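You operate a simulated robot arm through the tools that you are given. There is no shell and no other tool. Be economical: measure what you need, move in short steps, check, and stop when the job is done.

You are at the controls of a simulated robot arm. One attempt, no reset.

## Task
Take the crushed carton and leave it on the strapper table. Press the zero button two times. Put the glue bottle labelled "high tack" from the left cross belt on the top of the silver table and the glue bottle labelled "fast set" on the blue notebook. Pull the core drawer open. Do these in any order. Set down upright: glue bottle.
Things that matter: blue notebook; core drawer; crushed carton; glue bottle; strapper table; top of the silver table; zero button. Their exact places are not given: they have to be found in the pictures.

The check looks at the end state, three seconds after you hand in, the way a careful person would. Anything else that was tipped, shoved, dropped, spilled or broken makes it a failure.

## Robot
A 7-joint arm with a fingered hand on a trunk, on a base that drives. Base frame: it is fixed to the floor where the robot stands at the start and does not move with it; the origin is under the middle of the robot, x ahead of it, y to its left, z up; the surface under the hand at the start is at about z = 850. Readings come in mm, degrees, newtons and seconds.
With the tool pointing down near the work surface it reaches from about 340 to 700 mm from the robot's upright axis, wherever it stands. Its first joint turns from -69.0 to 172.0 degrees. Places, roughly: blue notebook (16x21x2 cm) [5000, -700, 900]; core drawer [-200, -2200, 800]; crushed carton (14x6x5 cm) [500, -100, 900]; glue bottle [5000, -1000, 1000]; strapper table [3300, 100, 800]; top of the silver table [1600, 0, 800]; zero button [800, 0, 900]. Payload 3.2 kg.
Tool frame: the origin (TCP) lies between the finger pads and is the grasp point; the fingertips stand 26 mm ahead of it; z points along the fingers, y is the line along which they close. The gripper opens to 88 mm. The gripper's body begins 30 mm behind the TCP. The gripper is a hand of 5 fingers: y runs from the thumb to the fingers, the wrist lies at [-16, -108, -172] in the tool frame, and closing takes about 1.5 s.
Orientation is that of the tool frame in the base frame, as [roll, pitch, yaw] about the fixed x, y, z axes, in that order (R = Rz(yaw) Ry(pitch) Rx(roll)). With the fingers straight down and the wrist toward the robot, the tool's x, y and z point along [0, 1, 0], [1, 0, 0] and [0, 0, -1] of the base frame.

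## Interface
- The arm moves only by the tool servo_tool. Its argument "deltas" is a list of rows, each an object of numbers (a shift or turn left out is 0, a gripper value left out holds the last): "wx", "wy", "wz": the turn, a rotation vector about the base's x, y, z in degrees; "dx", "dy", "dz": the shift along the base's x, y, z in mm; "hand": the closure, from 0 (fully open) to 1 (shut). In form: [{"wx": .., "wy": .., "wz": .., "dx": .., "dy": .., "dz": .., "hand": ..}, ...]. A call has 1 to 12 rows; each row is the pose to reach, as a shift and turn from the pose commanded when the call began. Each row takes 0.2 s and may step no farther than 50 mm and 8.6 degrees from the row before; otherwise, or with a gripper value out of range, the whole call is refused. Where a pose cannot be reached the arm comes as near as it can. A force on the tool above 40 N (or 10 N above the force at the start of the call, whichever is more), or a blocked arm, ends the call early, and 0.2 s more pass. Each finger travels about 72 mm/s and halts on what it meets, pressing with about 25 N; the grip force reading is that of the motor and also rises with nothing between the fingers. The clock runs only during rows and for 0.2 s after the last one: add rows that repeat a pose to give the fingers time. The reply holds the time, the measured pose of the TCP, the force on the tool along the base axes, the opening and the grip force, in the units named above and with some noise, with the torque about the TCP (base axes, N m) and any sound that the robot's microphone picked up.
- Cameras (640 x 400 px; columns grow to the right, rows downward): "scene" is now at [131, -22.1, 1315.1]; the picture's right is [-0.17, -0.99, -0.00], its down [-0.64, 0.11, -0.76] and it looks along [0.75, -0.13, -0.65] (base axes); focal length 263 px, centre (320, 200). "wrist" rides on the gripper at [67, -97, -117] in the tool frame; the picture's right is [-0.71, 0.33, -0.62], its down [-0.65, -0.65, 0.39] and it looks along [-0.28, 0.68, 0.68] (tool axes); focal length 234 px, centre (320, 200).
- get_image(camera): a new picture of that camera. It takes no simulated time.
- raise_lower(by): slides the trunk up (or, below 0, down) by that many mm; the arm and the scene camera ride with it, the base frame stays. It gives what a move gives, with no picture.
- drive_base(legs): drives the robot by 1 to 6 legs, each [ahead, left, turn to the left] in mm, mm and degrees, along the robot's own axes; the way and the turn of a leg run together, so that a leg with both is an arc; at most 1500 mm and 180 degrees a leg. The arm and the cameras ride along, it lands a little off, and it stops where it bumps. It gives what a move gives.
- grasp_type(shape): the hand has 5 fingers and takes this shape, open, in about a second: jaw (thumb against the fingers, like two jaws); tri (thumb and two fingers); tip (a fingertip pinch); poke (one finger out to press); point (the index stretched); flat (the hand flat); cup (the hand cupped); fist (a fist). The gripper value then closes the fingers along that shape, each until it touches; the sizes above hold for jaw. It gives what a move gives, with no picture.
- aim_head(pan, tilt): turns the head with the scene camera to pan (to the left, within 86 degrees either way) and tilt (down, from -29 to 69), counted from straight ahead of the robot. It gives what a move gives.
- point_at(camera, pixels): for up to 12 pixels [column, row] of the newest picture of that camera ("zoom" is the newest enlarged one), the place [x, y, z] in the base frame of the surface seen there, good to about 2 mm, but the place of the scene camera against the robot may be out by one fixed shift of up to 12 mm in any direction. It takes no simulated time.
- zoom(camera, box): a new picture of the part [left, top, right, bottom] of that camera's present view, enlarged. It takes no simulated time.
- close_job(): hands the job in; it is judged then, once.

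Go step by step. Measure first, check grasps and placings, and put right what went wrong. The budget is 110 turns and 98 pictures, counting those below and the enlarged ones. Unless the task says otherwise, let go and move clear before handing in.

The tools are called after "Emit:" as a command line: name --argument value ..., lists and objects as JSON in quotes. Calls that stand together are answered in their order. servo_tool: Moves the arm, as the interface text tells. Its arguments: {"type":"object","properties":{"deltas":{"type":"array","items":{"type":"object","properties":{"wx":{"type":"number"},"wy":{"type":"number"},"wz":{"type":"number"},"dx":{"type":"number"},"dy":{"type":"number"},"dz":{"type":"number"},"hand":{"type":"number"}}}}},"required":["deltas"]} The other tools are called the same way: raise_lower (by) slides the trunk up or down; grasp_type (shape) gives the hand a shape; drive_base (legs) drives the base; aim_head (pan, tilt) turns the head that bears the scene camera; get_image (camera) takes a picture; point_at (camera, pixels) gives the place of the surface under pixels of a picture; zoom (camera, box) takes an enlarged picture of a part of a camera's view; close_job () hands the job in.

At the start:

```text
time_s: 0.0
eef_pos: [467.1, -277.5, 1128.7]
orientation: [180.0, 0.0, 90.0]
force: [0.3, -0.6, -0.4]
wrist_torque: [-0.02, 0.02, 0.0]
width: 87.9
finger_force: 0.1
shape: jaw
trunk travel left (down, up): [-625.0, 215.0]
robot x, y, heading: [2.1, 0.7, 0.0]
head pan, tilt: [-9.6, 40.4]
```

scene: 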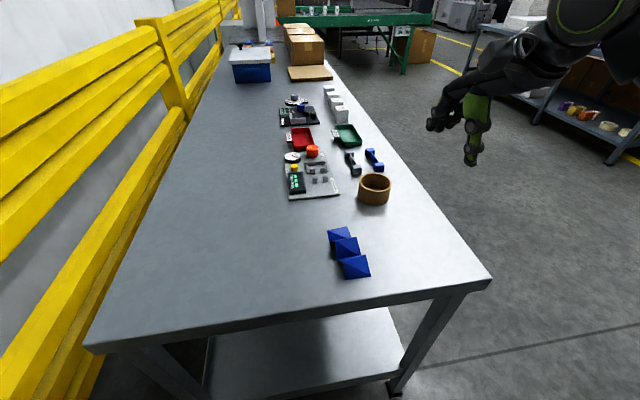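
wrist: 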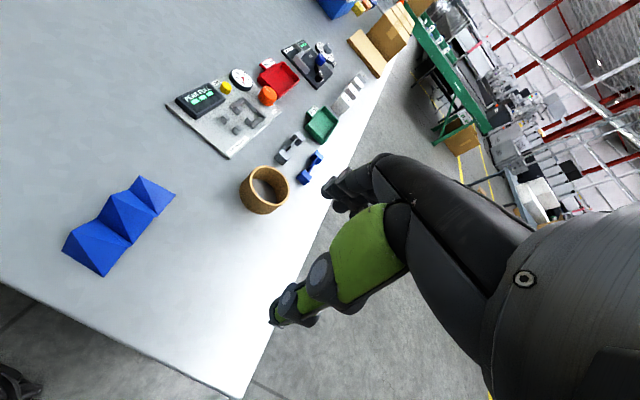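

The scene shows a long table with a blue folded object near (348,252) and a panel near (310,175). I will zoom on both and measure.

Emit:
zoom --camera "scene" --box '[260, 80, 420, 200]'

Emit:
point_at --camera "scene" --pixels '[[338, 235], [348, 248], [357, 267], [340, 270], [295, 183], [312, 180], [312, 151], [375, 182], [250, 65], [310, 72], [490, 283], [86, 346]]'

Emit:
zoom --camera "scene" --box '[300, 210, 400, 290]'

Emit:
zoom --camera "scene" --box '[210, 0, 450, 130]'

```text
3.33 times, centred on (340, 140) of scene
```

zoom: 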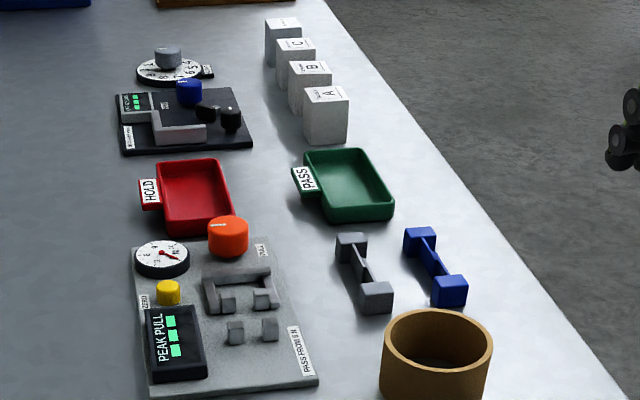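

```text
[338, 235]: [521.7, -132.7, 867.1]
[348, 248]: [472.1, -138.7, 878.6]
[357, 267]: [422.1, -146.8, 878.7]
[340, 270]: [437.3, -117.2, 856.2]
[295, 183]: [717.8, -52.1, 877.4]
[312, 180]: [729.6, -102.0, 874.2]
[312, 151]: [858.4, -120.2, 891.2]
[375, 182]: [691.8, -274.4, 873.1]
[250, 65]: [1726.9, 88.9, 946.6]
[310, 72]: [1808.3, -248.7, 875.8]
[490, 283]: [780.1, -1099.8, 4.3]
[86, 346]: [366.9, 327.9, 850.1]
```

```text
5.00 times, centred on (350, 250) of scene
```

zoom: 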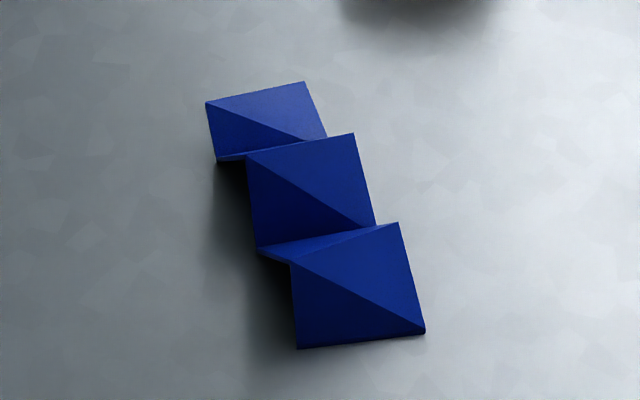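

```text
2.67 times, centred on (330, 65) of scene
```

zoom: 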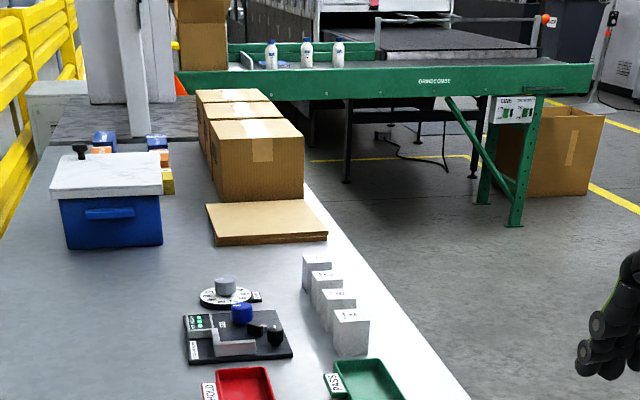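

The panel carries a yellow button at about (294,168) with a ZERO label; I zoom in to confirm and measure it.

Emit:
zoom --camera "scene" --box '[276, 140, 340, 200]'

Emit:
point_at --camera "scene" --pixels '[[294, 167], [294, 170], [337, 230], [346, 242], [344, 250], [352, 256], [362, 258], [369, 272], [346, 276], [329, 238], [350, 240], [335, 245]]'

Emit:
zoom --camera "scene" --box '[265, 90, 325, 130]'

```text
6.67 times, centred on (308, 170) of scene
```

zoom: 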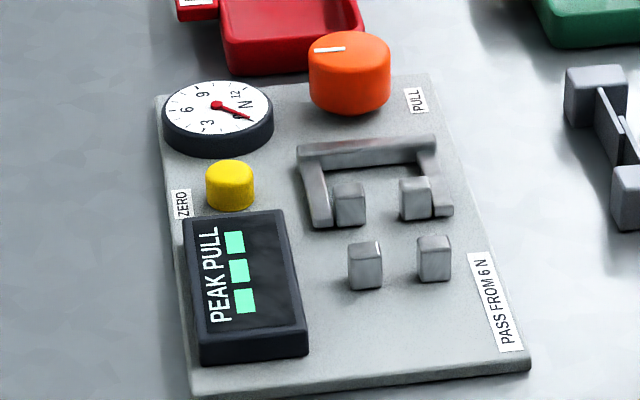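

```text
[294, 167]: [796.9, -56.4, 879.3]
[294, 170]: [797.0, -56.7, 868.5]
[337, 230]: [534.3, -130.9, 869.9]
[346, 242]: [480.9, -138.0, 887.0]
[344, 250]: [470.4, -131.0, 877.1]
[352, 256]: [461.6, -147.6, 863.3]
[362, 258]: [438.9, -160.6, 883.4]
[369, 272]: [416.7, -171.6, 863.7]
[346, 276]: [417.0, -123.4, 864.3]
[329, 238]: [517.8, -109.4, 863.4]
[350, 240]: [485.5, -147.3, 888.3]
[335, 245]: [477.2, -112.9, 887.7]
```

```text
10.00 times, centred on (295, 110) of scene
```

zoom: 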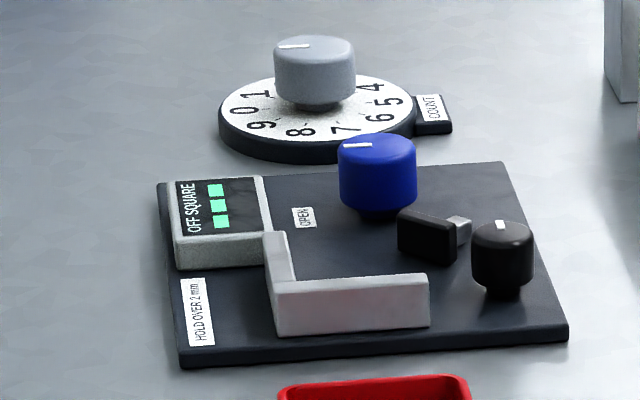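

The ZERO button is the yellow one at about (797,-57), top z about 880. Now I check the table edges and my own base footprint by tilting the head down.

Emit:
point_at --camera "scene" --pixels '[[480, 282], [470, 260], [400, 155], [330, 75], [300, 318], [400, 388], [395, 340], [595, 290]]'

Emit:
aim_head --pan -40 --tilt 69

Emit:
get_image --camera "scene"

```text
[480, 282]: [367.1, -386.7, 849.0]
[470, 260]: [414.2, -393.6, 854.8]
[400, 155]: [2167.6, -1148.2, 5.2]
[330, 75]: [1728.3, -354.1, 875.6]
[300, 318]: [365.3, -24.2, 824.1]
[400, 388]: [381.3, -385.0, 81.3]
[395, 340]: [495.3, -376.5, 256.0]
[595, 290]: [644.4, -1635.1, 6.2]
```

```text
time_s: 0.9
eef_pos: [467.2, -277.7, 1130.2]
orientation: [180.0, 0.0, 90.0]
force: [0.0, 0.3, -0.2]
wrist_torque: [-0.01, -0.02, 0.02]
width: 87.6
finger_force: 0.0
shape: jaw
trunk travel left (down, up): [-625.0, 215.0]
robot x, y, heading: [-1.3, -1.6, -0.0]
head pan, tilt: [-40.0, 68.8]
```

```text
90 pictures are left
```

scene: 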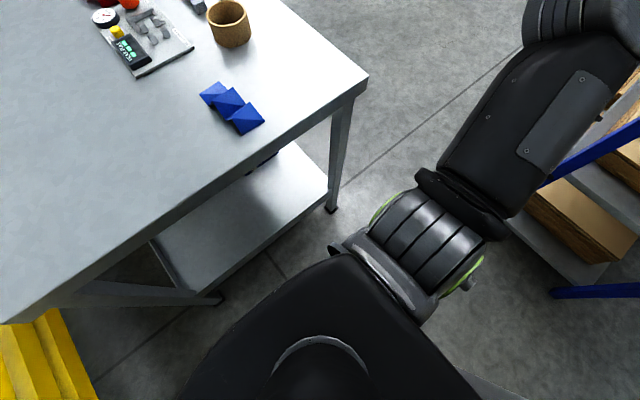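

The silver table ends at x=367 and its right edge is y≈-395. I look right to see the aisle and rack.

Emit:
aim_head --pan -80 --tilt 25

Emit:
get_image --camera "scene"

Emit:
aim_head --pan -35 --tilt 20

Emit:
get_image --camera "scene"

```text
time_s: 2.1
eef_pos: [468.5, -278.2, 1129.1]
orientation: [-179.9, 0.0, 89.9]
force: [0.0, -0.3, 0.0]
wrist_torque: [0.01, 0.03, -0.02]
width: 87.7
finger_force: 0.2
shape: jaw
trunk travel left (down, up): [-625.0, 215.0]
robot x, y, heading: [-0.9, -2.0, 0.1]
head pan, tilt: [-80.0, 25.0]
```

```text
89 pictures are left
```

scene: 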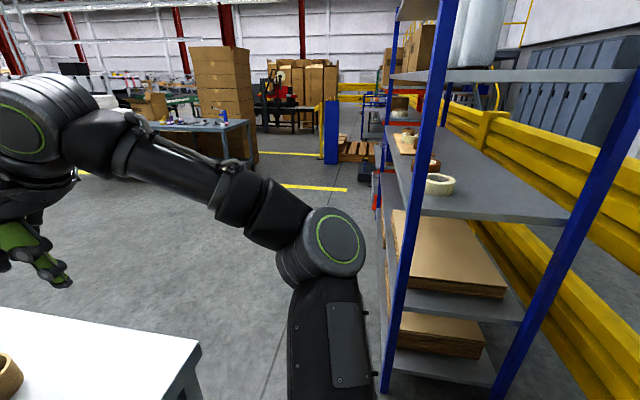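

```text
time_s: 3.2
eef_pos: [467.3, -278.2, 1128.6]
orientation: [-179.9, -0.1, 90.0]
force: [-0.4, 0.0, -0.5]
wrist_torque: [0.0, -0.03, 0.0]
width: 87.9
finger_force: 0.0
shape: jaw
trunk travel left (down, up): [-625.0, 215.0]
robot x, y, heading: [2.7, -1.4, -0.0]
head pan, tilt: [-35.0, 20.0]
```

```text
88 pictures are left
```

scene: 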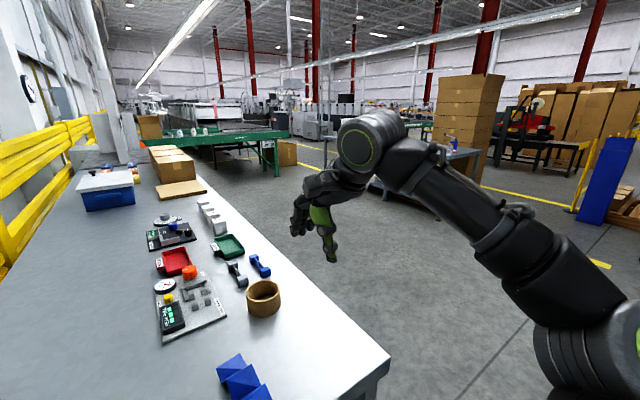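

The blue rack stands close on my right. I measure its extent before driving.

Emit:
aim_head --pan -86 --tilt 30

Emit:
get_image --camera "scene"

Emit:
point_at --camera "scene" --pixels '[[420, 150], [330, 385], [440, 340], [560, 190], [380, 120], [415, 20], [290, 130], [160, 110], [170, 90], [300, 350], [540, 80], [350, 250]]'

```text
time_s: 4.4
eef_pos: [467.1, -277.6, 1128.8]
orientation: [-180.0, 0.0, 90.1]
force: [0.8, -0.4, -0.1]
wrist_torque: [0.02, -0.02, 0.0]
width: 88.0
finger_force: 0.1
shape: jaw
trunk travel left (down, up): [-625.0, 215.0]
robot x, y, heading: [0.0, 4.5, -0.1]
head pan, tilt: [-85.9, 30.0]
```

```text
87 pictures are left
```

scene: 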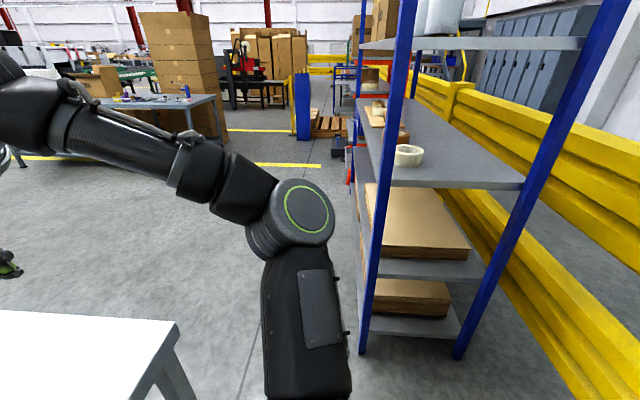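

```text
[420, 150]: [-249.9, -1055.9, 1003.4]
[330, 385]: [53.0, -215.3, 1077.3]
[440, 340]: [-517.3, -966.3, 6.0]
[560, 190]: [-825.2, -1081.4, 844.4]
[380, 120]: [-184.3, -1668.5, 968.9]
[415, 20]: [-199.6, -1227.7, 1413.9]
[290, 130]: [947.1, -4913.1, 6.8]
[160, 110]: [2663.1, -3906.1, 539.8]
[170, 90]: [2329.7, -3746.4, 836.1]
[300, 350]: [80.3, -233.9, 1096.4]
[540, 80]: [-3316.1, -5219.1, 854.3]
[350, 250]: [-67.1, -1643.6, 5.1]
```

The rack runs along y with its front near x≈-150. I check the posts once more (free) before choosing a path.

Emit:
point_at --camera "scene" --pixels '[[362, 350], [388, 130], [400, 30], [460, 355], [350, 165], [372, 100], [372, 75], [335, 145], [345, 80], [180, 325], [300, 185]]'

Emit:
zoom --camera "scene" --box '[320, 50, 400, 230]'

```text
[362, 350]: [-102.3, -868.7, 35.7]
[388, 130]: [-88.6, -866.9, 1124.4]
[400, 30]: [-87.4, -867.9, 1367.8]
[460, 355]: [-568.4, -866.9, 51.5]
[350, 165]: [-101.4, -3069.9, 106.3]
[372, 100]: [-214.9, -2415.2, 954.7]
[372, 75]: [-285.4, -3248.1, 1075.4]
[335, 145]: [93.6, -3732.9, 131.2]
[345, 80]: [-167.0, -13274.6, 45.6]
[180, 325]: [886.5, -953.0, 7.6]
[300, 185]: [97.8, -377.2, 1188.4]
```

```text
2.22 times, centred on (360, 140) of scene
```

zoom: 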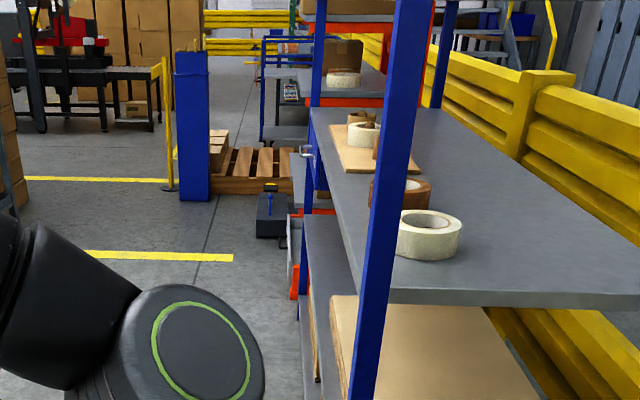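

The drawer with its handle appears under the shelf at y≈-2400, facing +x. I drive around the table corner to its right side.

Emit:
drive_base --legs '[[20, -480, 0], [280, -380, 0]]'

Emit:
aim_head --pan 20 --tilt 55

Emit:
get_image --camera "scene"

```text
time_s: 9.6
eef_pos: [778.8, -1127.9, 1128.5]
orientation: [-180.0, 0.0, 90.6]
force: [1.0, 0.2, -0.8]
wrist_torque: [0.04, 0.0, 0.04]
width: 88.0
finger_force: 0.1
shape: jaw
trunk travel left (down, up): [-625.0, 215.0]
robot x, y, heading: [310.1, -859.4, 0.2]
head pan, tilt: [-85.9, 30.0]
```

```text
time_s: 11.5
eef_pos: [778.0, -1128.3, 1129.1]
orientation: [179.9, 0.1, 90.5]
force: [-0.1, 0.6, 0.9]
wrist_torque: [0.02, 0.02, 0.01]
width: 87.7
finger_force: 0.0
shape: jaw
trunk travel left (down, up): [-625.0, 215.0]
robot x, y, heading: [307.5, -854.0, 0.4]
head pan, tilt: [20.0, 55.0]
```

```text
85 pictures are left
```

scene: 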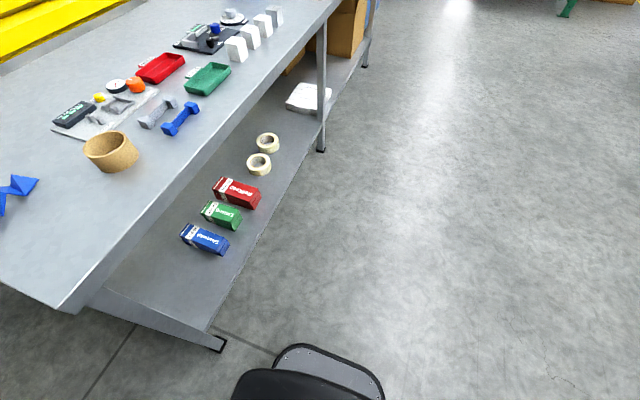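

No collision. I measure the black base part at (310,370) and then turn left toward the table.

Emit:
point_at --camera "scene" --pixels '[[330, 352], [375, 385], [260, 385], [215, 345]]'

Emit:
drive_base --legs '[[0, 0, 90]]'

Emit:
aim_head --pan 0 --tilt 60

Emit:
get_image --camera "scene"

```text
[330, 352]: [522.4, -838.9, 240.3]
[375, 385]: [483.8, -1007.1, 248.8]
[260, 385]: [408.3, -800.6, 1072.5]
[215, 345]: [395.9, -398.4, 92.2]
```

```text
time_s: 15.8
eef_pos: [565.2, -376.2, 1129.0]
orientation: [180.0, 0.0, -177.6]
force: [0.0, 0.5, 0.1]
wrist_torque: [0.01, -0.03, -0.02]
width: 87.6
finger_force: 0.0
shape: jaw
trunk travel left (down, up): [-625.0, 215.0]
robot x, y, heading: [309.5, -855.8, 92.6]
head pan, tilt: [20.0, 55.0]
```

```text
time_s: 16.6
eef_pos: [565.2, -376.4, 1128.4]
orientation: [-180.0, 0.0, -177.5]
force: [0.1, -0.9, -0.5]
wrist_torque: [-0.01, -0.02, -0.01]
width: 87.7
finger_force: 0.1
shape: jaw
trunk travel left (down, up): [-625.0, 215.0]
robot x, y, heading: [307.6, -854.1, 92.4]
head pan, tilt: [0.0, 60.0]
```

```text
84 pictures are left
```

scene: 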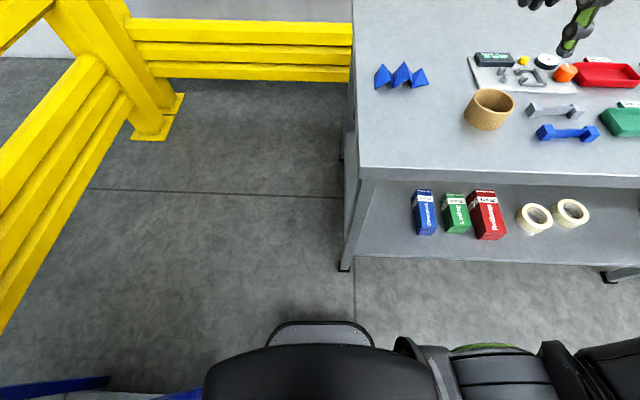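

The base front protrudes about 215 mm, so I can stand with my axis near y=-650. I move to in front of the button.

Emit:
drive_base --legs '[[0, -420, -2.4], [190, 0, 0]]'

Emit:
grasp_type --shape "poke"

Emit:
aim_head --pan 0 --tilt 45

Emit:
get_image --camera "scene"

Emit:
get_image --camera "wrist"

```text
time_s: 20.3
eef_pos: [1001.4, -187.3, 1127.8]
orientation: [-179.9, 0.0, -179.2]
force: [0.3, -0.3, 0.5]
wrist_torque: [-0.04, -0.01, 0.0]
width: 87.7
finger_force: 0.1
shape: jaw
trunk travel left (down, up): [-625.0, 215.0]
robot x, y, heading: [728.3, -658.9, 90.5]
head pan, tilt: [0.0, 60.0]
```

```text
time_s: 21.2
eef_pos: [1001.0, -187.8, 1129.0]
orientation: [-180.0, -0.1, -179.3]
force: [0.0, 0.2, 0.2]
wrist_torque: [-0.03, -0.01, -0.01]
width: 0.2
finger_force: 0.1
shape: poke
trunk travel left (down, up): [-625.0, 215.0]
robot x, y, heading: [725.9, -660.6, 90.5]
head pan, tilt: [0.0, 60.0]
```

```text
time_s: 22.0
eef_pos: [1001.8, -189.5, 1129.2]
orientation: [179.9, 0.0, -179.4]
force: [-0.6, 0.2, -0.4]
wrist_torque: [0.01, 0.01, 0.02]
width: 0.1
finger_force: 0.1
shape: poke
trunk travel left (down, up): [-625.0, 215.0]
robot x, y, heading: [728.6, -657.9, 90.9]
head pan, tilt: [0.0, 45.0]
```

```text
83 pictures are left
```

scene: 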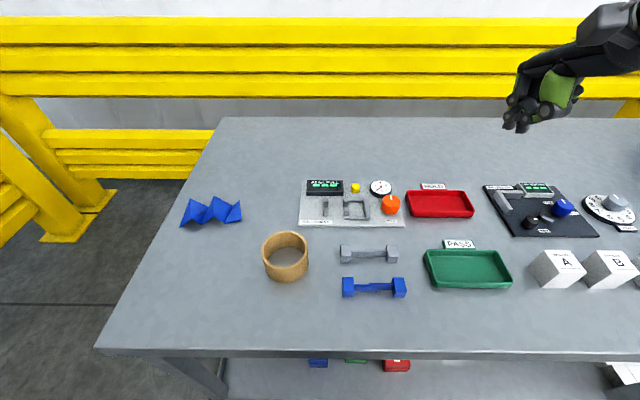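

```text
82 pictures are left
```

wrist: 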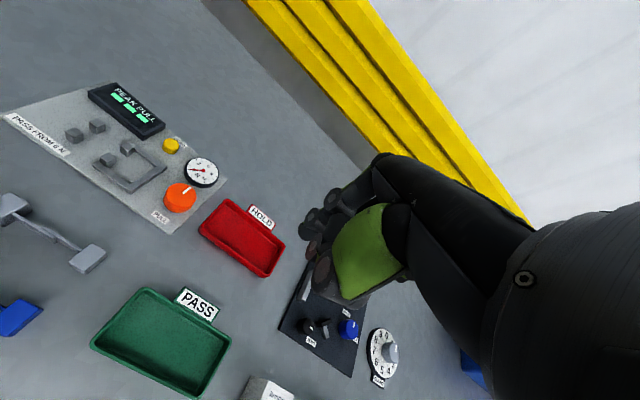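

The hand is in poke shape near (535,100). I zoom on it to locate the poking fingertip, and on the button.

Emit:
zoom --camera "scene" --box '[480, 50, 600, 140]'

Emit:
point_at --camera "scene" --pixels '[[355, 185], [355, 189], [509, 121], [521, 127], [514, 103], [544, 110], [355, 187]]'

Emit:
zoom --camera "wrist" --box '[280, 150, 440, 310]'

Emit:
point_at --camera "wrist" --pixels '[[318, 275], [312, 252], [306, 228], [318, 213], [332, 195], [170, 145]]'

```text
4.44 times, centred on (540, 95) of scene
```

zoom: 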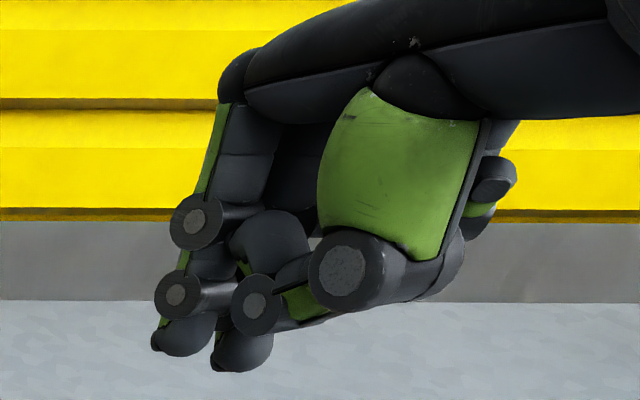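

```text
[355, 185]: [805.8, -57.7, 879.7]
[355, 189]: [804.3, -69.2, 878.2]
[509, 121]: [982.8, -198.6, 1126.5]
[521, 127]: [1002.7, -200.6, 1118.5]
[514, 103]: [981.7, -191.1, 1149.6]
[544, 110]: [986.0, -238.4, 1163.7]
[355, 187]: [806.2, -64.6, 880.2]
```

```text
2.50 times, centred on (360, 230) of wrist
```

zoom: 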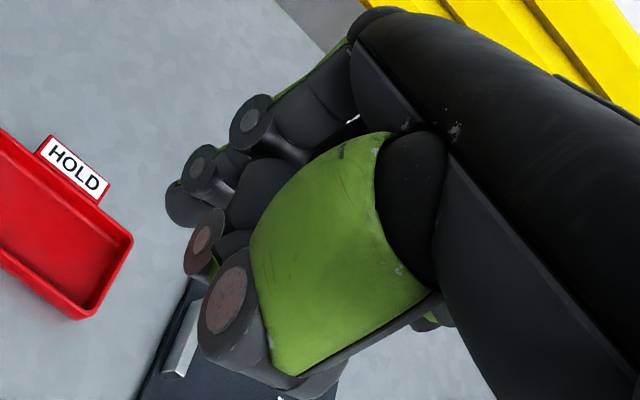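

```text
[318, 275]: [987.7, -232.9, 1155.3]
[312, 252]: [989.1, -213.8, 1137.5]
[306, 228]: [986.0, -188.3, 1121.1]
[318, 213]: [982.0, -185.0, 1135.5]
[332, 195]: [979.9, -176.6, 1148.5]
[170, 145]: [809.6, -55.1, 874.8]
```

The tips cluster near the TCP. I move over the button at safe height, then inspect again from both cameras.

Emit:
servo_tool --deltas '[{"dx": -33, "dy": 20, "dz": -20}, {"dx": -66, "dy": 40, "dz": -40}, {"dx": -99, "dy": 60, "dz": -60}, {"dx": -132, "dy": 80, "dz": -80}, {"dx": -165, "dy": 105, "dz": -100}, {"dx": -195, "dy": 128, "dz": -129}, {"dx": -195, "dy": 128, "dz": -169}, {"dx": -195, "dy": 128, "dz": -169}]'

Emit:
zoom --camera "scene" --box '[290, 90, 430, 240]'

Emit:
zoom --camera "wrist" --box '[180, 120, 420, 320]'

```text
time_s: 23.8
eef_pos: [805.8, -58.6, 962.5]
orientation: [179.9, 0.0, -179.3]
force: [-0.9, 0.6, -0.6]
wrist_torque: [0.0, 0.0, 0.02]
width: 0.0
finger_force: 0.1
shape: poke
trunk travel left (down, up): [-625.0, 215.0]
robot x, y, heading: [731.9, -658.3, 90.6]
head pan, tilt: [0.0, 45.0]
```

```text
2.67 times, centred on (360, 165) of scene
```

zoom: 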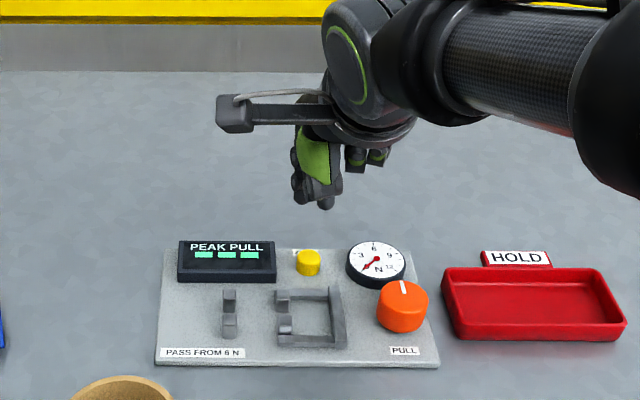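

```text
2.00 times, centred on (300, 220) of wrist
```

zoom: 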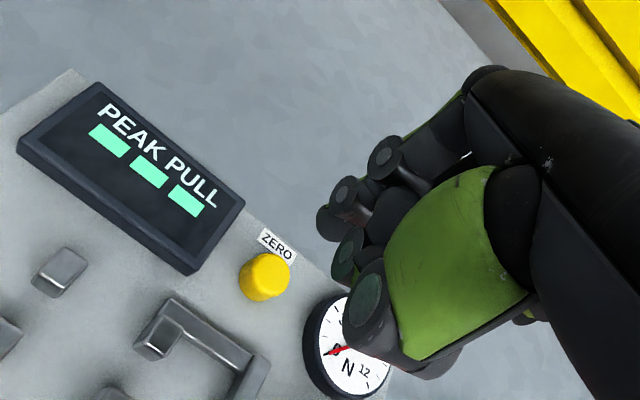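

The lowest tip shows at zoom (325,203). I zoom tighter to measure the tips and the button in the same picture.

Emit:
zoom --camera "scene" --box '[325, 110, 405, 200]'

Emit:
point_at --camera "wrist" --pixels '[[283, 256], [281, 250], [286, 262], [345, 230], [351, 250], [366, 280], [348, 222]]'

```text
4.44 times, centred on (365, 155) of scene
```

zoom: 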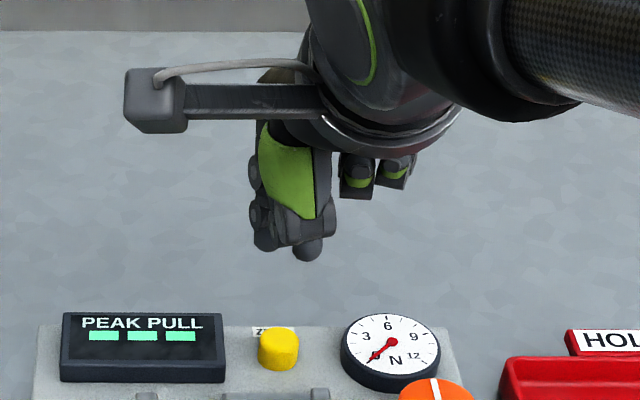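

```text
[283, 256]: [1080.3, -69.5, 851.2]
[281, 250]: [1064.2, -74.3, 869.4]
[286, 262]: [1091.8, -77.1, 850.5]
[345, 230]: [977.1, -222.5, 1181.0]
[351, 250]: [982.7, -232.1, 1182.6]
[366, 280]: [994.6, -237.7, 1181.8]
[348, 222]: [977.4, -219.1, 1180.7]
```

I read the tips and the button in this zoom.

Emit:
point_at --camera "zoom" --pixels '[[278, 336], [278, 345], [278, 328], [307, 250], [307, 258], [264, 240], [264, 248], [256, 215], [290, 170], [265, 336], [292, 336]]'

Emit:
get_image --camera "wrist"

Emit:
point_at --camera "wrist" --pixels '[[283, 256], [281, 250], [286, 262], [345, 230], [351, 250], [366, 280], [348, 222], [325, 220], [338, 215]]'

```text
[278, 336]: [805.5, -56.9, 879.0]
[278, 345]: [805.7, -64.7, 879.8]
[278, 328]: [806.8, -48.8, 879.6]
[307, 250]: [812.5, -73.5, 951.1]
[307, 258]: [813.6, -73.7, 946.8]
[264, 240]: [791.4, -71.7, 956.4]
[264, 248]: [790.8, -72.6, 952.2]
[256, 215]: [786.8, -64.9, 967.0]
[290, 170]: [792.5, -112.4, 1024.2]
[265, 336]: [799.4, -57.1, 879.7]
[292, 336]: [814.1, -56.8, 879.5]
```

```text
76 pictures are left
```

wrist: 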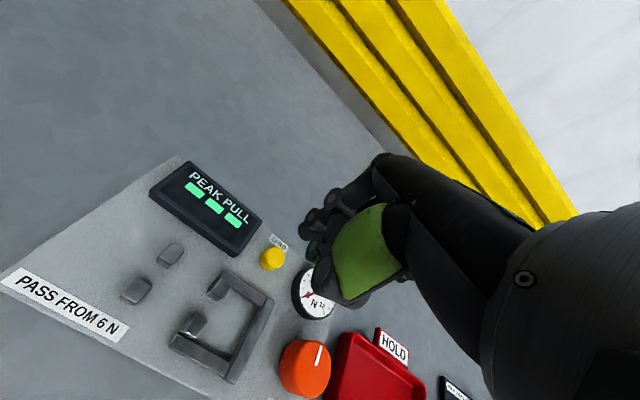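

```text
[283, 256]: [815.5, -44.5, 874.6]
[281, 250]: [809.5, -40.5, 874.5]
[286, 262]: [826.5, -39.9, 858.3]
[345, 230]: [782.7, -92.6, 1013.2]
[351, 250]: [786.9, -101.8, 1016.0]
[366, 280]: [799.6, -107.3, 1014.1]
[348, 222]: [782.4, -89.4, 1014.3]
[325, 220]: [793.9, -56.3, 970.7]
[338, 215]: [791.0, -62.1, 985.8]
```

The pressing tip (zoom (307,258)) is about under the TCP, 17 mm lower, while another tip sits 21 mm to its left near the display. I turn the hand 60° so that tip clears the display.

Emit:
servo_tool --deltas '[{"wz": 8}, {"wz": 16}, {"wz": 24}, {"wz": 32}, {"wz": 40}, {"wz": 48}, {"wz": 56}, {"wz": 60}, {"wz": 60}]'

Emit:
zoom --camera "scene" --box '[325, 110, 405, 200]'

Emit:
get_image --camera "wrist"

```text
time_s: 25.8
eef_pos: [807.3, -61.8, 959.3]
orientation: [179.9, 0.1, -119.3]
force: [-0.2, 0.0, 0.5]
wrist_torque: [0.01, 0.0, -0.02]
width: 0.0
finger_force: 0.0
shape: poke
trunk travel left (down, up): [-625.0, 215.0]
robot x, y, heading: [727.8, -664.2, 90.6]
head pan, tilt: [0.0, 45.0]
```

```text
4.44 times, centred on (365, 155) of scene
```

zoom: 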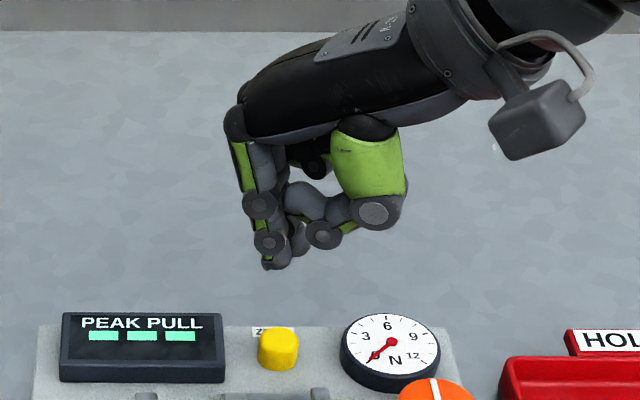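

```text
74 pictures are left
```

wrist: 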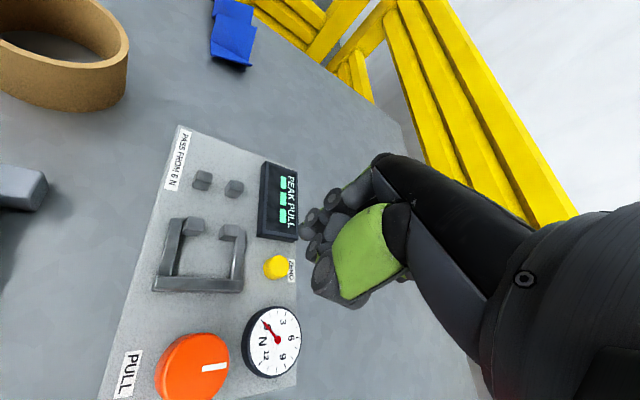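

I measure the tip candidates in this zoom.

Emit:
point_at --camera "scene" --pixels '[[345, 181]]'

Emit:
zoom --camera "scene" --box '[335, 138, 375, 174]'

Emit:
point_at --camera "zoom" --pixels '[[320, 180], [320, 220]]'

```text
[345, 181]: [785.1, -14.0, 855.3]
```

```text
11.11 times, centred on (355, 156) of scene
```

zoom: 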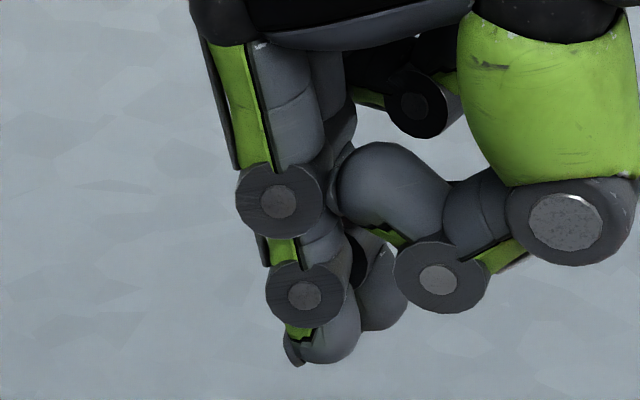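

```text
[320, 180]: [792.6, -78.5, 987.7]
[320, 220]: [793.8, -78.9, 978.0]
```

Emit:
point_at --camera "zoom" --pixels '[[330, 340], [330, 360], [380, 290], [380, 325], [320, 350], [400, 310], [380, 170], [440, 300]]'

Emit:
point_at --camera "wrist" --pixels '[[275, 267], [275, 262], [275, 272], [300, 232], [302, 245], [312, 218], [318, 275], [310, 240]]'

Emit:
zoom --camera "wrist" --box '[250, 160, 410, 310]'

```text
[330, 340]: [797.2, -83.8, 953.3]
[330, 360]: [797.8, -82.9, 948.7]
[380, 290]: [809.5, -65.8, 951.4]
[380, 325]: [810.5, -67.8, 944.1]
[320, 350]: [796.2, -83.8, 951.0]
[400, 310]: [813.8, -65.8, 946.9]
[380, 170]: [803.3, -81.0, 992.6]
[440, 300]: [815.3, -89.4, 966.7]
```

```text
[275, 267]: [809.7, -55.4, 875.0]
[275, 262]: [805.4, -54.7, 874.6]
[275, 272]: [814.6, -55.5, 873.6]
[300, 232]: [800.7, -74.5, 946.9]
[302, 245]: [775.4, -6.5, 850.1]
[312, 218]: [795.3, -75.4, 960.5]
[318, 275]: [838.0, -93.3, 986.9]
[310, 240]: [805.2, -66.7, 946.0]
```

```text
2.67 times, centred on (330, 235) of wrist
```

zoom: 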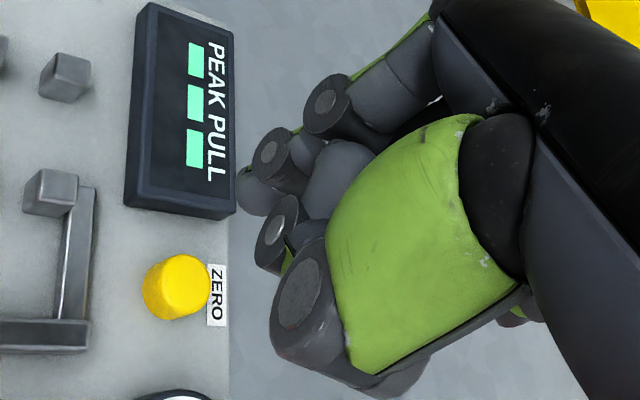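

Two tips are near equal in height: one at about (811,-60) under the TCP and another offset toward (-14,-16). I turn 28° more so the second falls on the bare side toward the robot, and remeasure.

Emit:
servo_tool --deltas '[{"wz": 8}, {"wz": 16}, {"wz": 24}, {"wz": 28, "dz": -20}, {"wz": 28, "dz": -30}, {"wz": 28, "dz": -30}]'

Emit:
zoom --camera "scene" --box '[325, 140, 389, 200]'

Emit:
get_image --camera "wrist"

```text
time_s: 27.2
eef_pos: [806.4, -59.6, 929.9]
orientation: [180.0, 0.0, -91.2]
force: [0.0, -0.5, 0.2]
wrist_torque: [0.0, 0.0, -0.01]
width: 0.0
finger_force: 0.1
shape: poke
trunk travel left (down, up): [-625.0, 215.0]
robot x, y, heading: [728.2, -658.9, 90.6]
head pan, tilt: [0.0, 45.0]
```

```text
6.67 times, centred on (357, 170) of scene
```

zoom: 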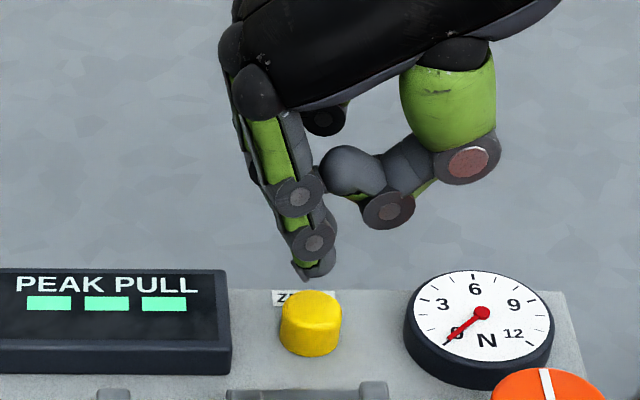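

```text
70 pictures are left
```

wrist: 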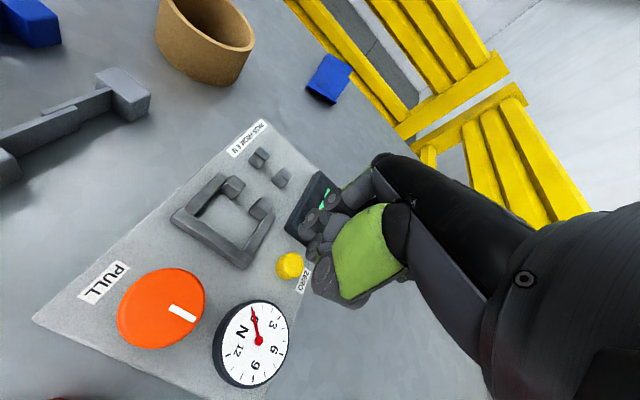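

Now the view is clear: the index tip is at zoom (320,268), with the second tip hidden behind it (+y, bare plate). I will press with the visible index tip; measure it.

Emit:
point_at --camera "zoom" --pixels '[[318, 255], [318, 272], [326, 265], [308, 272], [310, 300], [310, 310], [290, 305], [335, 305], [310, 295], [200, 275], [335, 262]]'

Emit:
point_at --camera "wrist" --pixels '[[290, 264], [289, 259], [291, 270], [303, 232], [310, 248], [314, 240]]'

Emit:
zoom --camera "wrist" --box '[260, 190, 360, 290]'

```text
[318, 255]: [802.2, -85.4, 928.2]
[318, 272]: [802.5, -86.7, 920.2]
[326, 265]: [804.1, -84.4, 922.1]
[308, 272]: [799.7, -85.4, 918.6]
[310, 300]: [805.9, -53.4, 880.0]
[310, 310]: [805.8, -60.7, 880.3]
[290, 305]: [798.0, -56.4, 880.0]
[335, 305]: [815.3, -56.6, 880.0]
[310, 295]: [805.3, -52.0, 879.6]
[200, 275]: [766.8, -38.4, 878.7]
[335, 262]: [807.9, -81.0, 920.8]
```

```text
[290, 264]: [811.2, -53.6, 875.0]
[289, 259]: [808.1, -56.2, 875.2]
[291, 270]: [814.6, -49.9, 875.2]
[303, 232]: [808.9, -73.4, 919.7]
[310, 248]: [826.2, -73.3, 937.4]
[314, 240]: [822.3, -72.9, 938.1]
```

```text
4.00 times, centred on (310, 240) of wrist
```

zoom: 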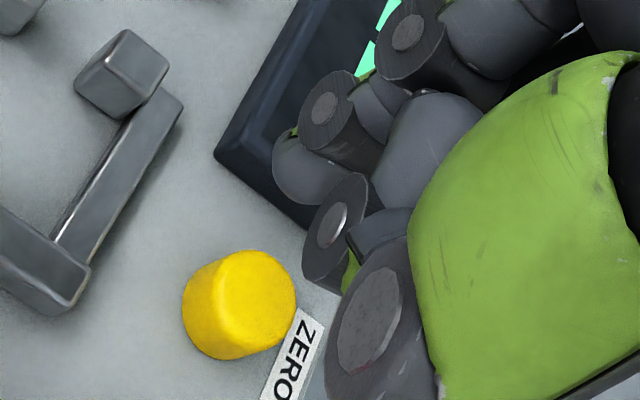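

Relative to the index tip the button is about dx +2, dy +20, and 38 mm lower. I move over it and descend most of the way.

Emit:
servo_tool --deltas '[{"dx": 2, "dy": 20}, {"dx": 2, "dy": 20, "dz": -15}, {"dx": 2, "dy": 20, "dz": -28}, {"dx": 2, "dy": 20, "dz": -32}, {"dx": 2, "dy": 20, "dz": -32}]'

Emit:
zoom --camera "scene" --box '[325, 150, 389, 210]'

Emit:
zoom --camera "wrist" --box '[260, 190, 360, 290]'

```text
time_s: 28.4
eef_pos: [804.5, -51.8, 898.9]
orientation: [-179.9, 0.0, -91.4]
force: [0.1, 0.1, 0.7]
wrist_torque: [-0.01, -0.03, 0.01]
width: 0.0
finger_force: 0.1
shape: poke
out of reach, approached as far as the arm can: row 1, 2, 3, 4, 5
trunk travel left (down, up): [-625.0, 215.0]
robot x, y, heading: [731.3, -659.7, 90.7]
head pan, tilt: [0.0, 45.0]
```

```text
6.67 times, centred on (357, 180) of scene
```

zoom: 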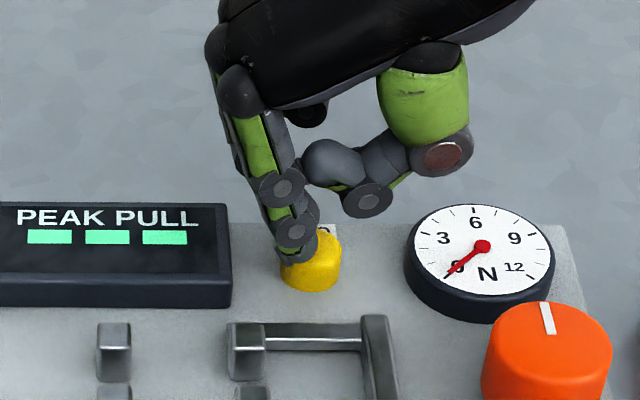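

```text
4.00 times, centred on (310, 240) of wrist
```

zoom: 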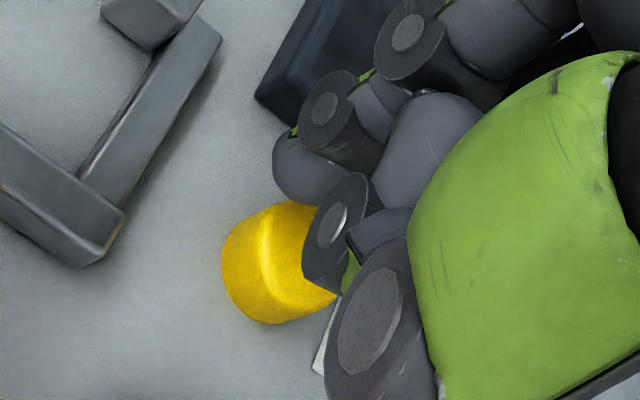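

The arm cannot reach the last 12 mm in y. I rise, drive ahead 25 mm, and remeasure.

Emit:
servo_tool --deltas '[{"dz": 25}, {"dz": 40}]'

Emit:
drive_base --legs '[[28, 0, 0]]'

Emit:
zoom --camera "scene" --box '[325, 150, 389, 210]'

```text
time_s: 29.0
eef_pos: [803.8, -56.7, 930.2]
orientation: [-179.9, 0.0, -91.3]
force: [-1.3, -0.1, -0.3]
wrist_torque: [0.04, -0.03, -0.04]
width: 0.1
finger_force: 0.1
shape: poke
out of reach, approached as far as the arm can: row 1, 2
trunk travel left (down, up): [-625.0, 215.0]
robot x, y, heading: [727.5, -659.5, 90.7]
head pan, tilt: [0.0, 45.0]
```

```text
time_s: 29.8
eef_pos: [802.6, -29.3, 930.0]
orientation: [-180.0, 0.0, -91.3]
force: [0.2, 1.0, 0.5]
wrist_torque: [-0.04, 0.01, 0.0]
width: 0.0
finger_force: 0.1
shape: poke
trunk travel left (down, up): [-625.0, 215.0]
robot x, y, heading: [730.5, -630.1, 90.9]
head pan, tilt: [0.0, 45.0]
```

```text
6.67 times, centred on (357, 180) of scene
```

zoom: 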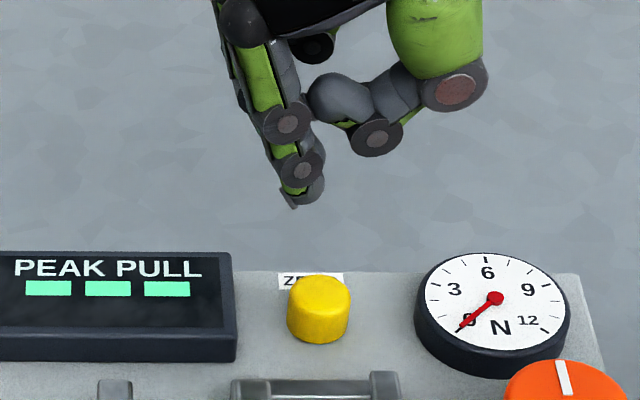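

Emit:
point_at --camera "zoom" --pixels '[[319, 285], [319, 292], [295, 290], [345, 290], [303, 185], [308, 195], [295, 203], [318, 190], [319, 278]]'

Emit:
get_image --camera "wrist"

Emit:
zoom --camera "wrist" --box '[260, 190, 360, 290]'

```text
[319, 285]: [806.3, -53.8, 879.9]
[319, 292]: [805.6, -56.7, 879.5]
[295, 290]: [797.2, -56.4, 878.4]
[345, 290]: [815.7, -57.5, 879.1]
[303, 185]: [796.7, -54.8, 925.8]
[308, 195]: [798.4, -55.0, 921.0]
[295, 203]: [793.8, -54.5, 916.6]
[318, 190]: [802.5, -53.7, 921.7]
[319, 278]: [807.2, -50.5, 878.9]
```

```text
65 pictures are left
```

wrist: 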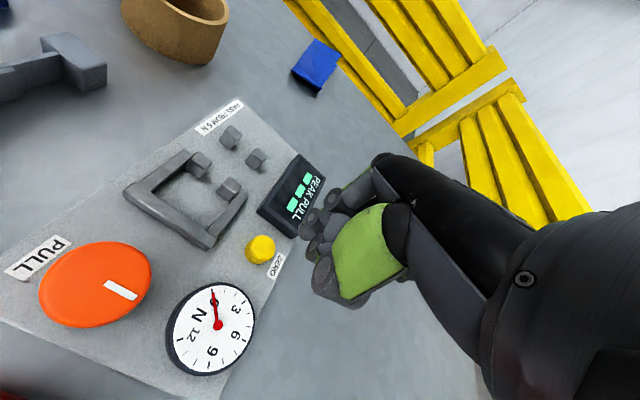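

```text
4.00 times, centred on (310, 240) of wrist
```

zoom: 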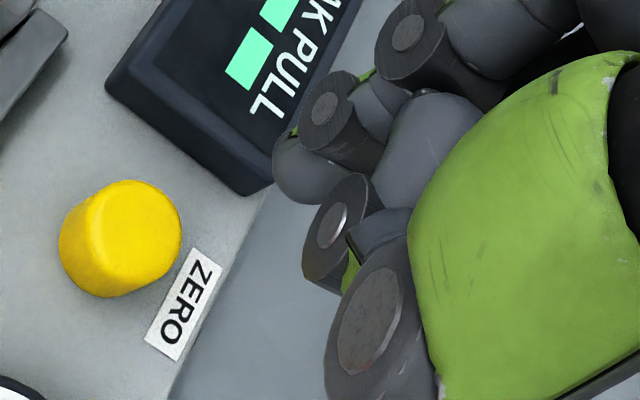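

The button is about dx +7, dy -9 from the index tip. I move and descend to just above, then check.

Emit:
servo_tool --deltas '[{"dx": 7, "dy": -9}, {"dx": 7, "dy": -9, "dz": -15}, {"dx": 7, "dy": -9, "dz": -30}, {"dx": 7, "dy": -9, "dz": -30}]'

Emit:
zoom --camera "scene" --box '[325, 150, 389, 210]'

Emit:
zoom --camera "wrist" --box '[260, 190, 360, 290]'

```text
time_s: 30.8
eef_pos: [809.8, -39.0, 900.2]
orientation: [179.9, 0.0, -91.3]
force: [0.4, 0.0, 0.7]
wrist_torque: [-0.02, 0.0, 0.01]
width: 0.0
finger_force: 0.1
shape: poke
trunk travel left (down, up): [-625.0, 215.0]
robot x, y, heading: [730.6, -631.7, 90.5]
head pan, tilt: [0.0, 45.0]
```

```text
6.67 times, centred on (357, 180) of scene
```

zoom: 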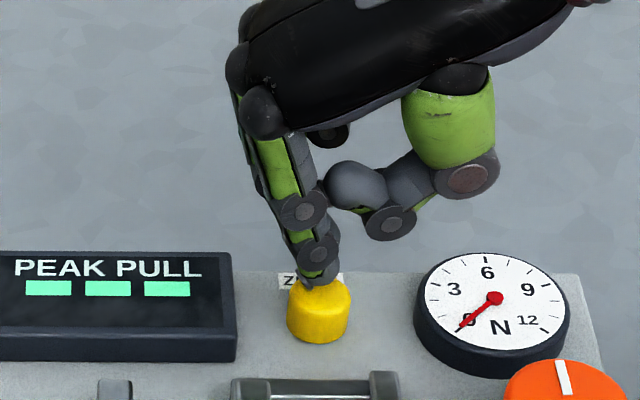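

```text
4.00 times, centred on (310, 240) of wrist
```

zoom: 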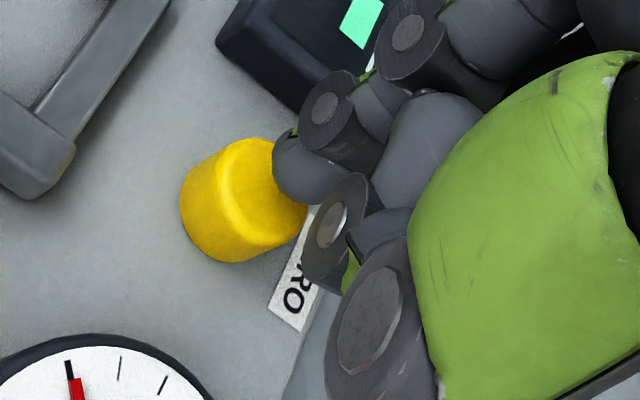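

The index tip stands above the button. I press downward in small steps.

Emit:
servo_tool --deltas '[{"dz": -4}, {"dz": -7}, {"dz": -9}, {"dz": -11}, {"dz": -12}, {"dz": -13}]'

Emit:
zoom --camera "scene" --box '[325, 150, 389, 210]'

```text
time_s: 32.2
eef_pos: [808.1, -39.7, 889.8]
orientation: [179.9, 0.3, -91.4]
force: [0.3, -0.2, 10.5]
wrist_torque: [-0.1, 0.04, 0.04]
width: 0.0
finger_force: 0.1
shape: poke
trunk travel left (down, up): [-625.0, 215.0]
robot x, y, heading: [731.0, -631.8, 90.7]
head pan, tilt: [0.0, 45.0]
heard: click
```

```text
6.67 times, centred on (357, 180) of scene
```

zoom: 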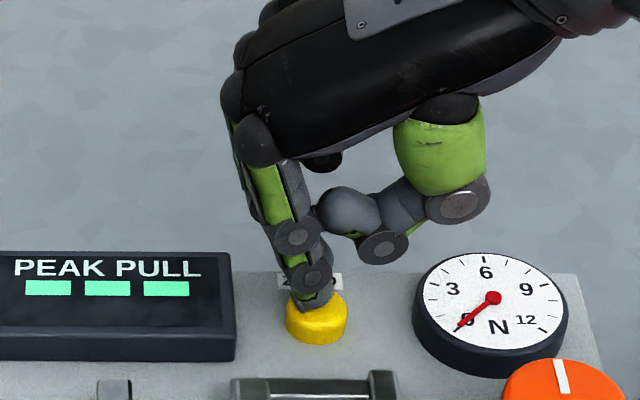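

A click was heard: one press. I lift 14 mm to release and press once more the same way.

Emit:
servo_tool --deltas '[{"dz": 8}, {"dz": 15}, {"dz": 15}]'

Emit:
servo_tool --deltas '[{"dz": -5}, {"dz": -8}, {"dz": -10}, {"dz": -12}, {"dz": -14}, {"dz": -15}]'

```text
time_s: 33.0
eef_pos: [809.1, -38.0, 903.4]
orientation: [180.0, 0.0, -91.3]
force: [-0.2, -0.4, -0.9]
wrist_torque: [0.01, -0.02, 0.04]
width: 0.0
finger_force: 0.1
shape: poke
trunk travel left (down, up): [-625.0, 215.0]
robot x, y, heading: [728.6, -633.5, 90.7]
head pan, tilt: [0.0, 45.0]
```

```text
time_s: 34.4
eef_pos: [809.3, -39.1, 888.6]
orientation: [179.8, 0.2, -91.5]
force: [0.5, 3.3, 11.8]
wrist_torque: [-0.05, 0.02, 0.0]
width: 0.0
finger_force: 0.0
shape: poke
trunk travel left (down, up): [-625.0, 215.0]
robot x, y, heading: [726.1, -631.5, 90.7]
head pan, tilt: [0.0, 45.0]
heard: click
```

A second click: the zero button is done. I rise 200 mm and rotate the hand back.

Emit:
servo_tool --deltas '[{"dz": 30}, {"dz": 75}, {"dz": 120}, {"dz": 160, "wz": -8}, {"dz": 200, "wz": -16}, {"dz": 200, "wz": -24}, {"dz": 200, "wz": -32}, {"dz": 200, "wz": -40}, {"dz": 200, "wz": -48}, {"dz": 200, "wz": -56}, {"dz": 200, "wz": -64}, {"dz": 200, "wz": -72}]'

Emit:
grasp_type --shape "jaw"

Emit:
drive_base --legs '[[0, 300, 0]]'

Emit:
get_image --camera "scene"

Emit:
get_image --camera "wrist"

```text
time_s: 37.0
eef_pos: [806.4, 9.1, 1114.3]
orientation: [180.0, 0.1, -161.5]
force: [0.3, 0.3, 0.2]
wrist_torque: [0.0, -0.03, -0.04]
width: 0.3
finger_force: 0.0
shape: poke
out of reach, approached as far as the arm can: row 3, 4, 5, 7, 8, 9, 10, 11, 12
trunk travel left (down, up): [-625.0, 215.0]
robot x, y, heading: [727.5, -632.1, 90.8]
head pan, tilt: [0.0, 45.0]
```

```text
time_s: 37.9
eef_pos: [806.5, 7.7, 1114.4]
orientation: [-179.9, 0.0, -161.3]
force: [0.9, -0.2, 0.2]
wrist_torque: [-0.04, 0.0, 0.0]
width: 87.7
finger_force: 0.0
shape: jaw
trunk travel left (down, up): [-625.0, 215.0]
robot x, y, heading: [729.2, -631.8, 90.6]
head pan, tilt: [0.0, 45.0]
```

```text
time_s: 39.9
eef_pos: [510.7, 3.5, 1113.9]
orientation: [-179.9, 0.0, -161.2]
force: [0.4, -0.3, -0.3]
wrist_torque: [0.0, 0.04, 0.0]
width: 88.0
finger_force: 0.1
shape: jaw
trunk travel left (down, up): [-625.0, 215.0]
robot x, y, heading: [430.8, -635.9, 90.4]
head pan, tilt: [0.0, 45.0]
```

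```text
60 pictures are left
```

scene: 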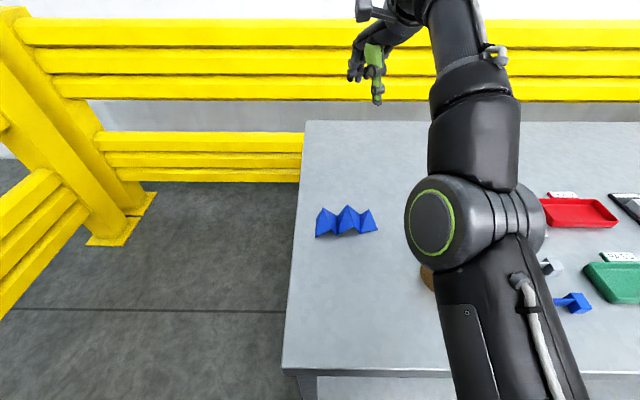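

```text
59 pictures are left
```

wrist: 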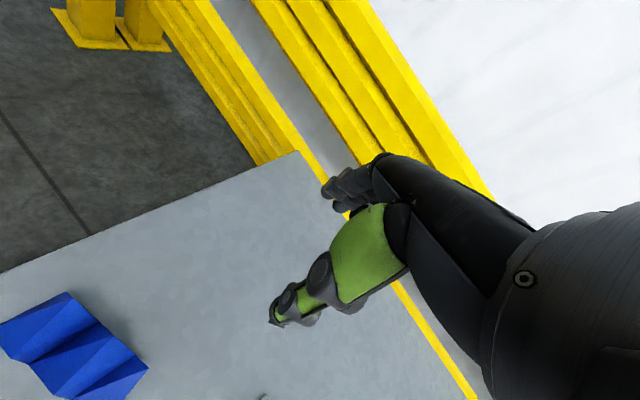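

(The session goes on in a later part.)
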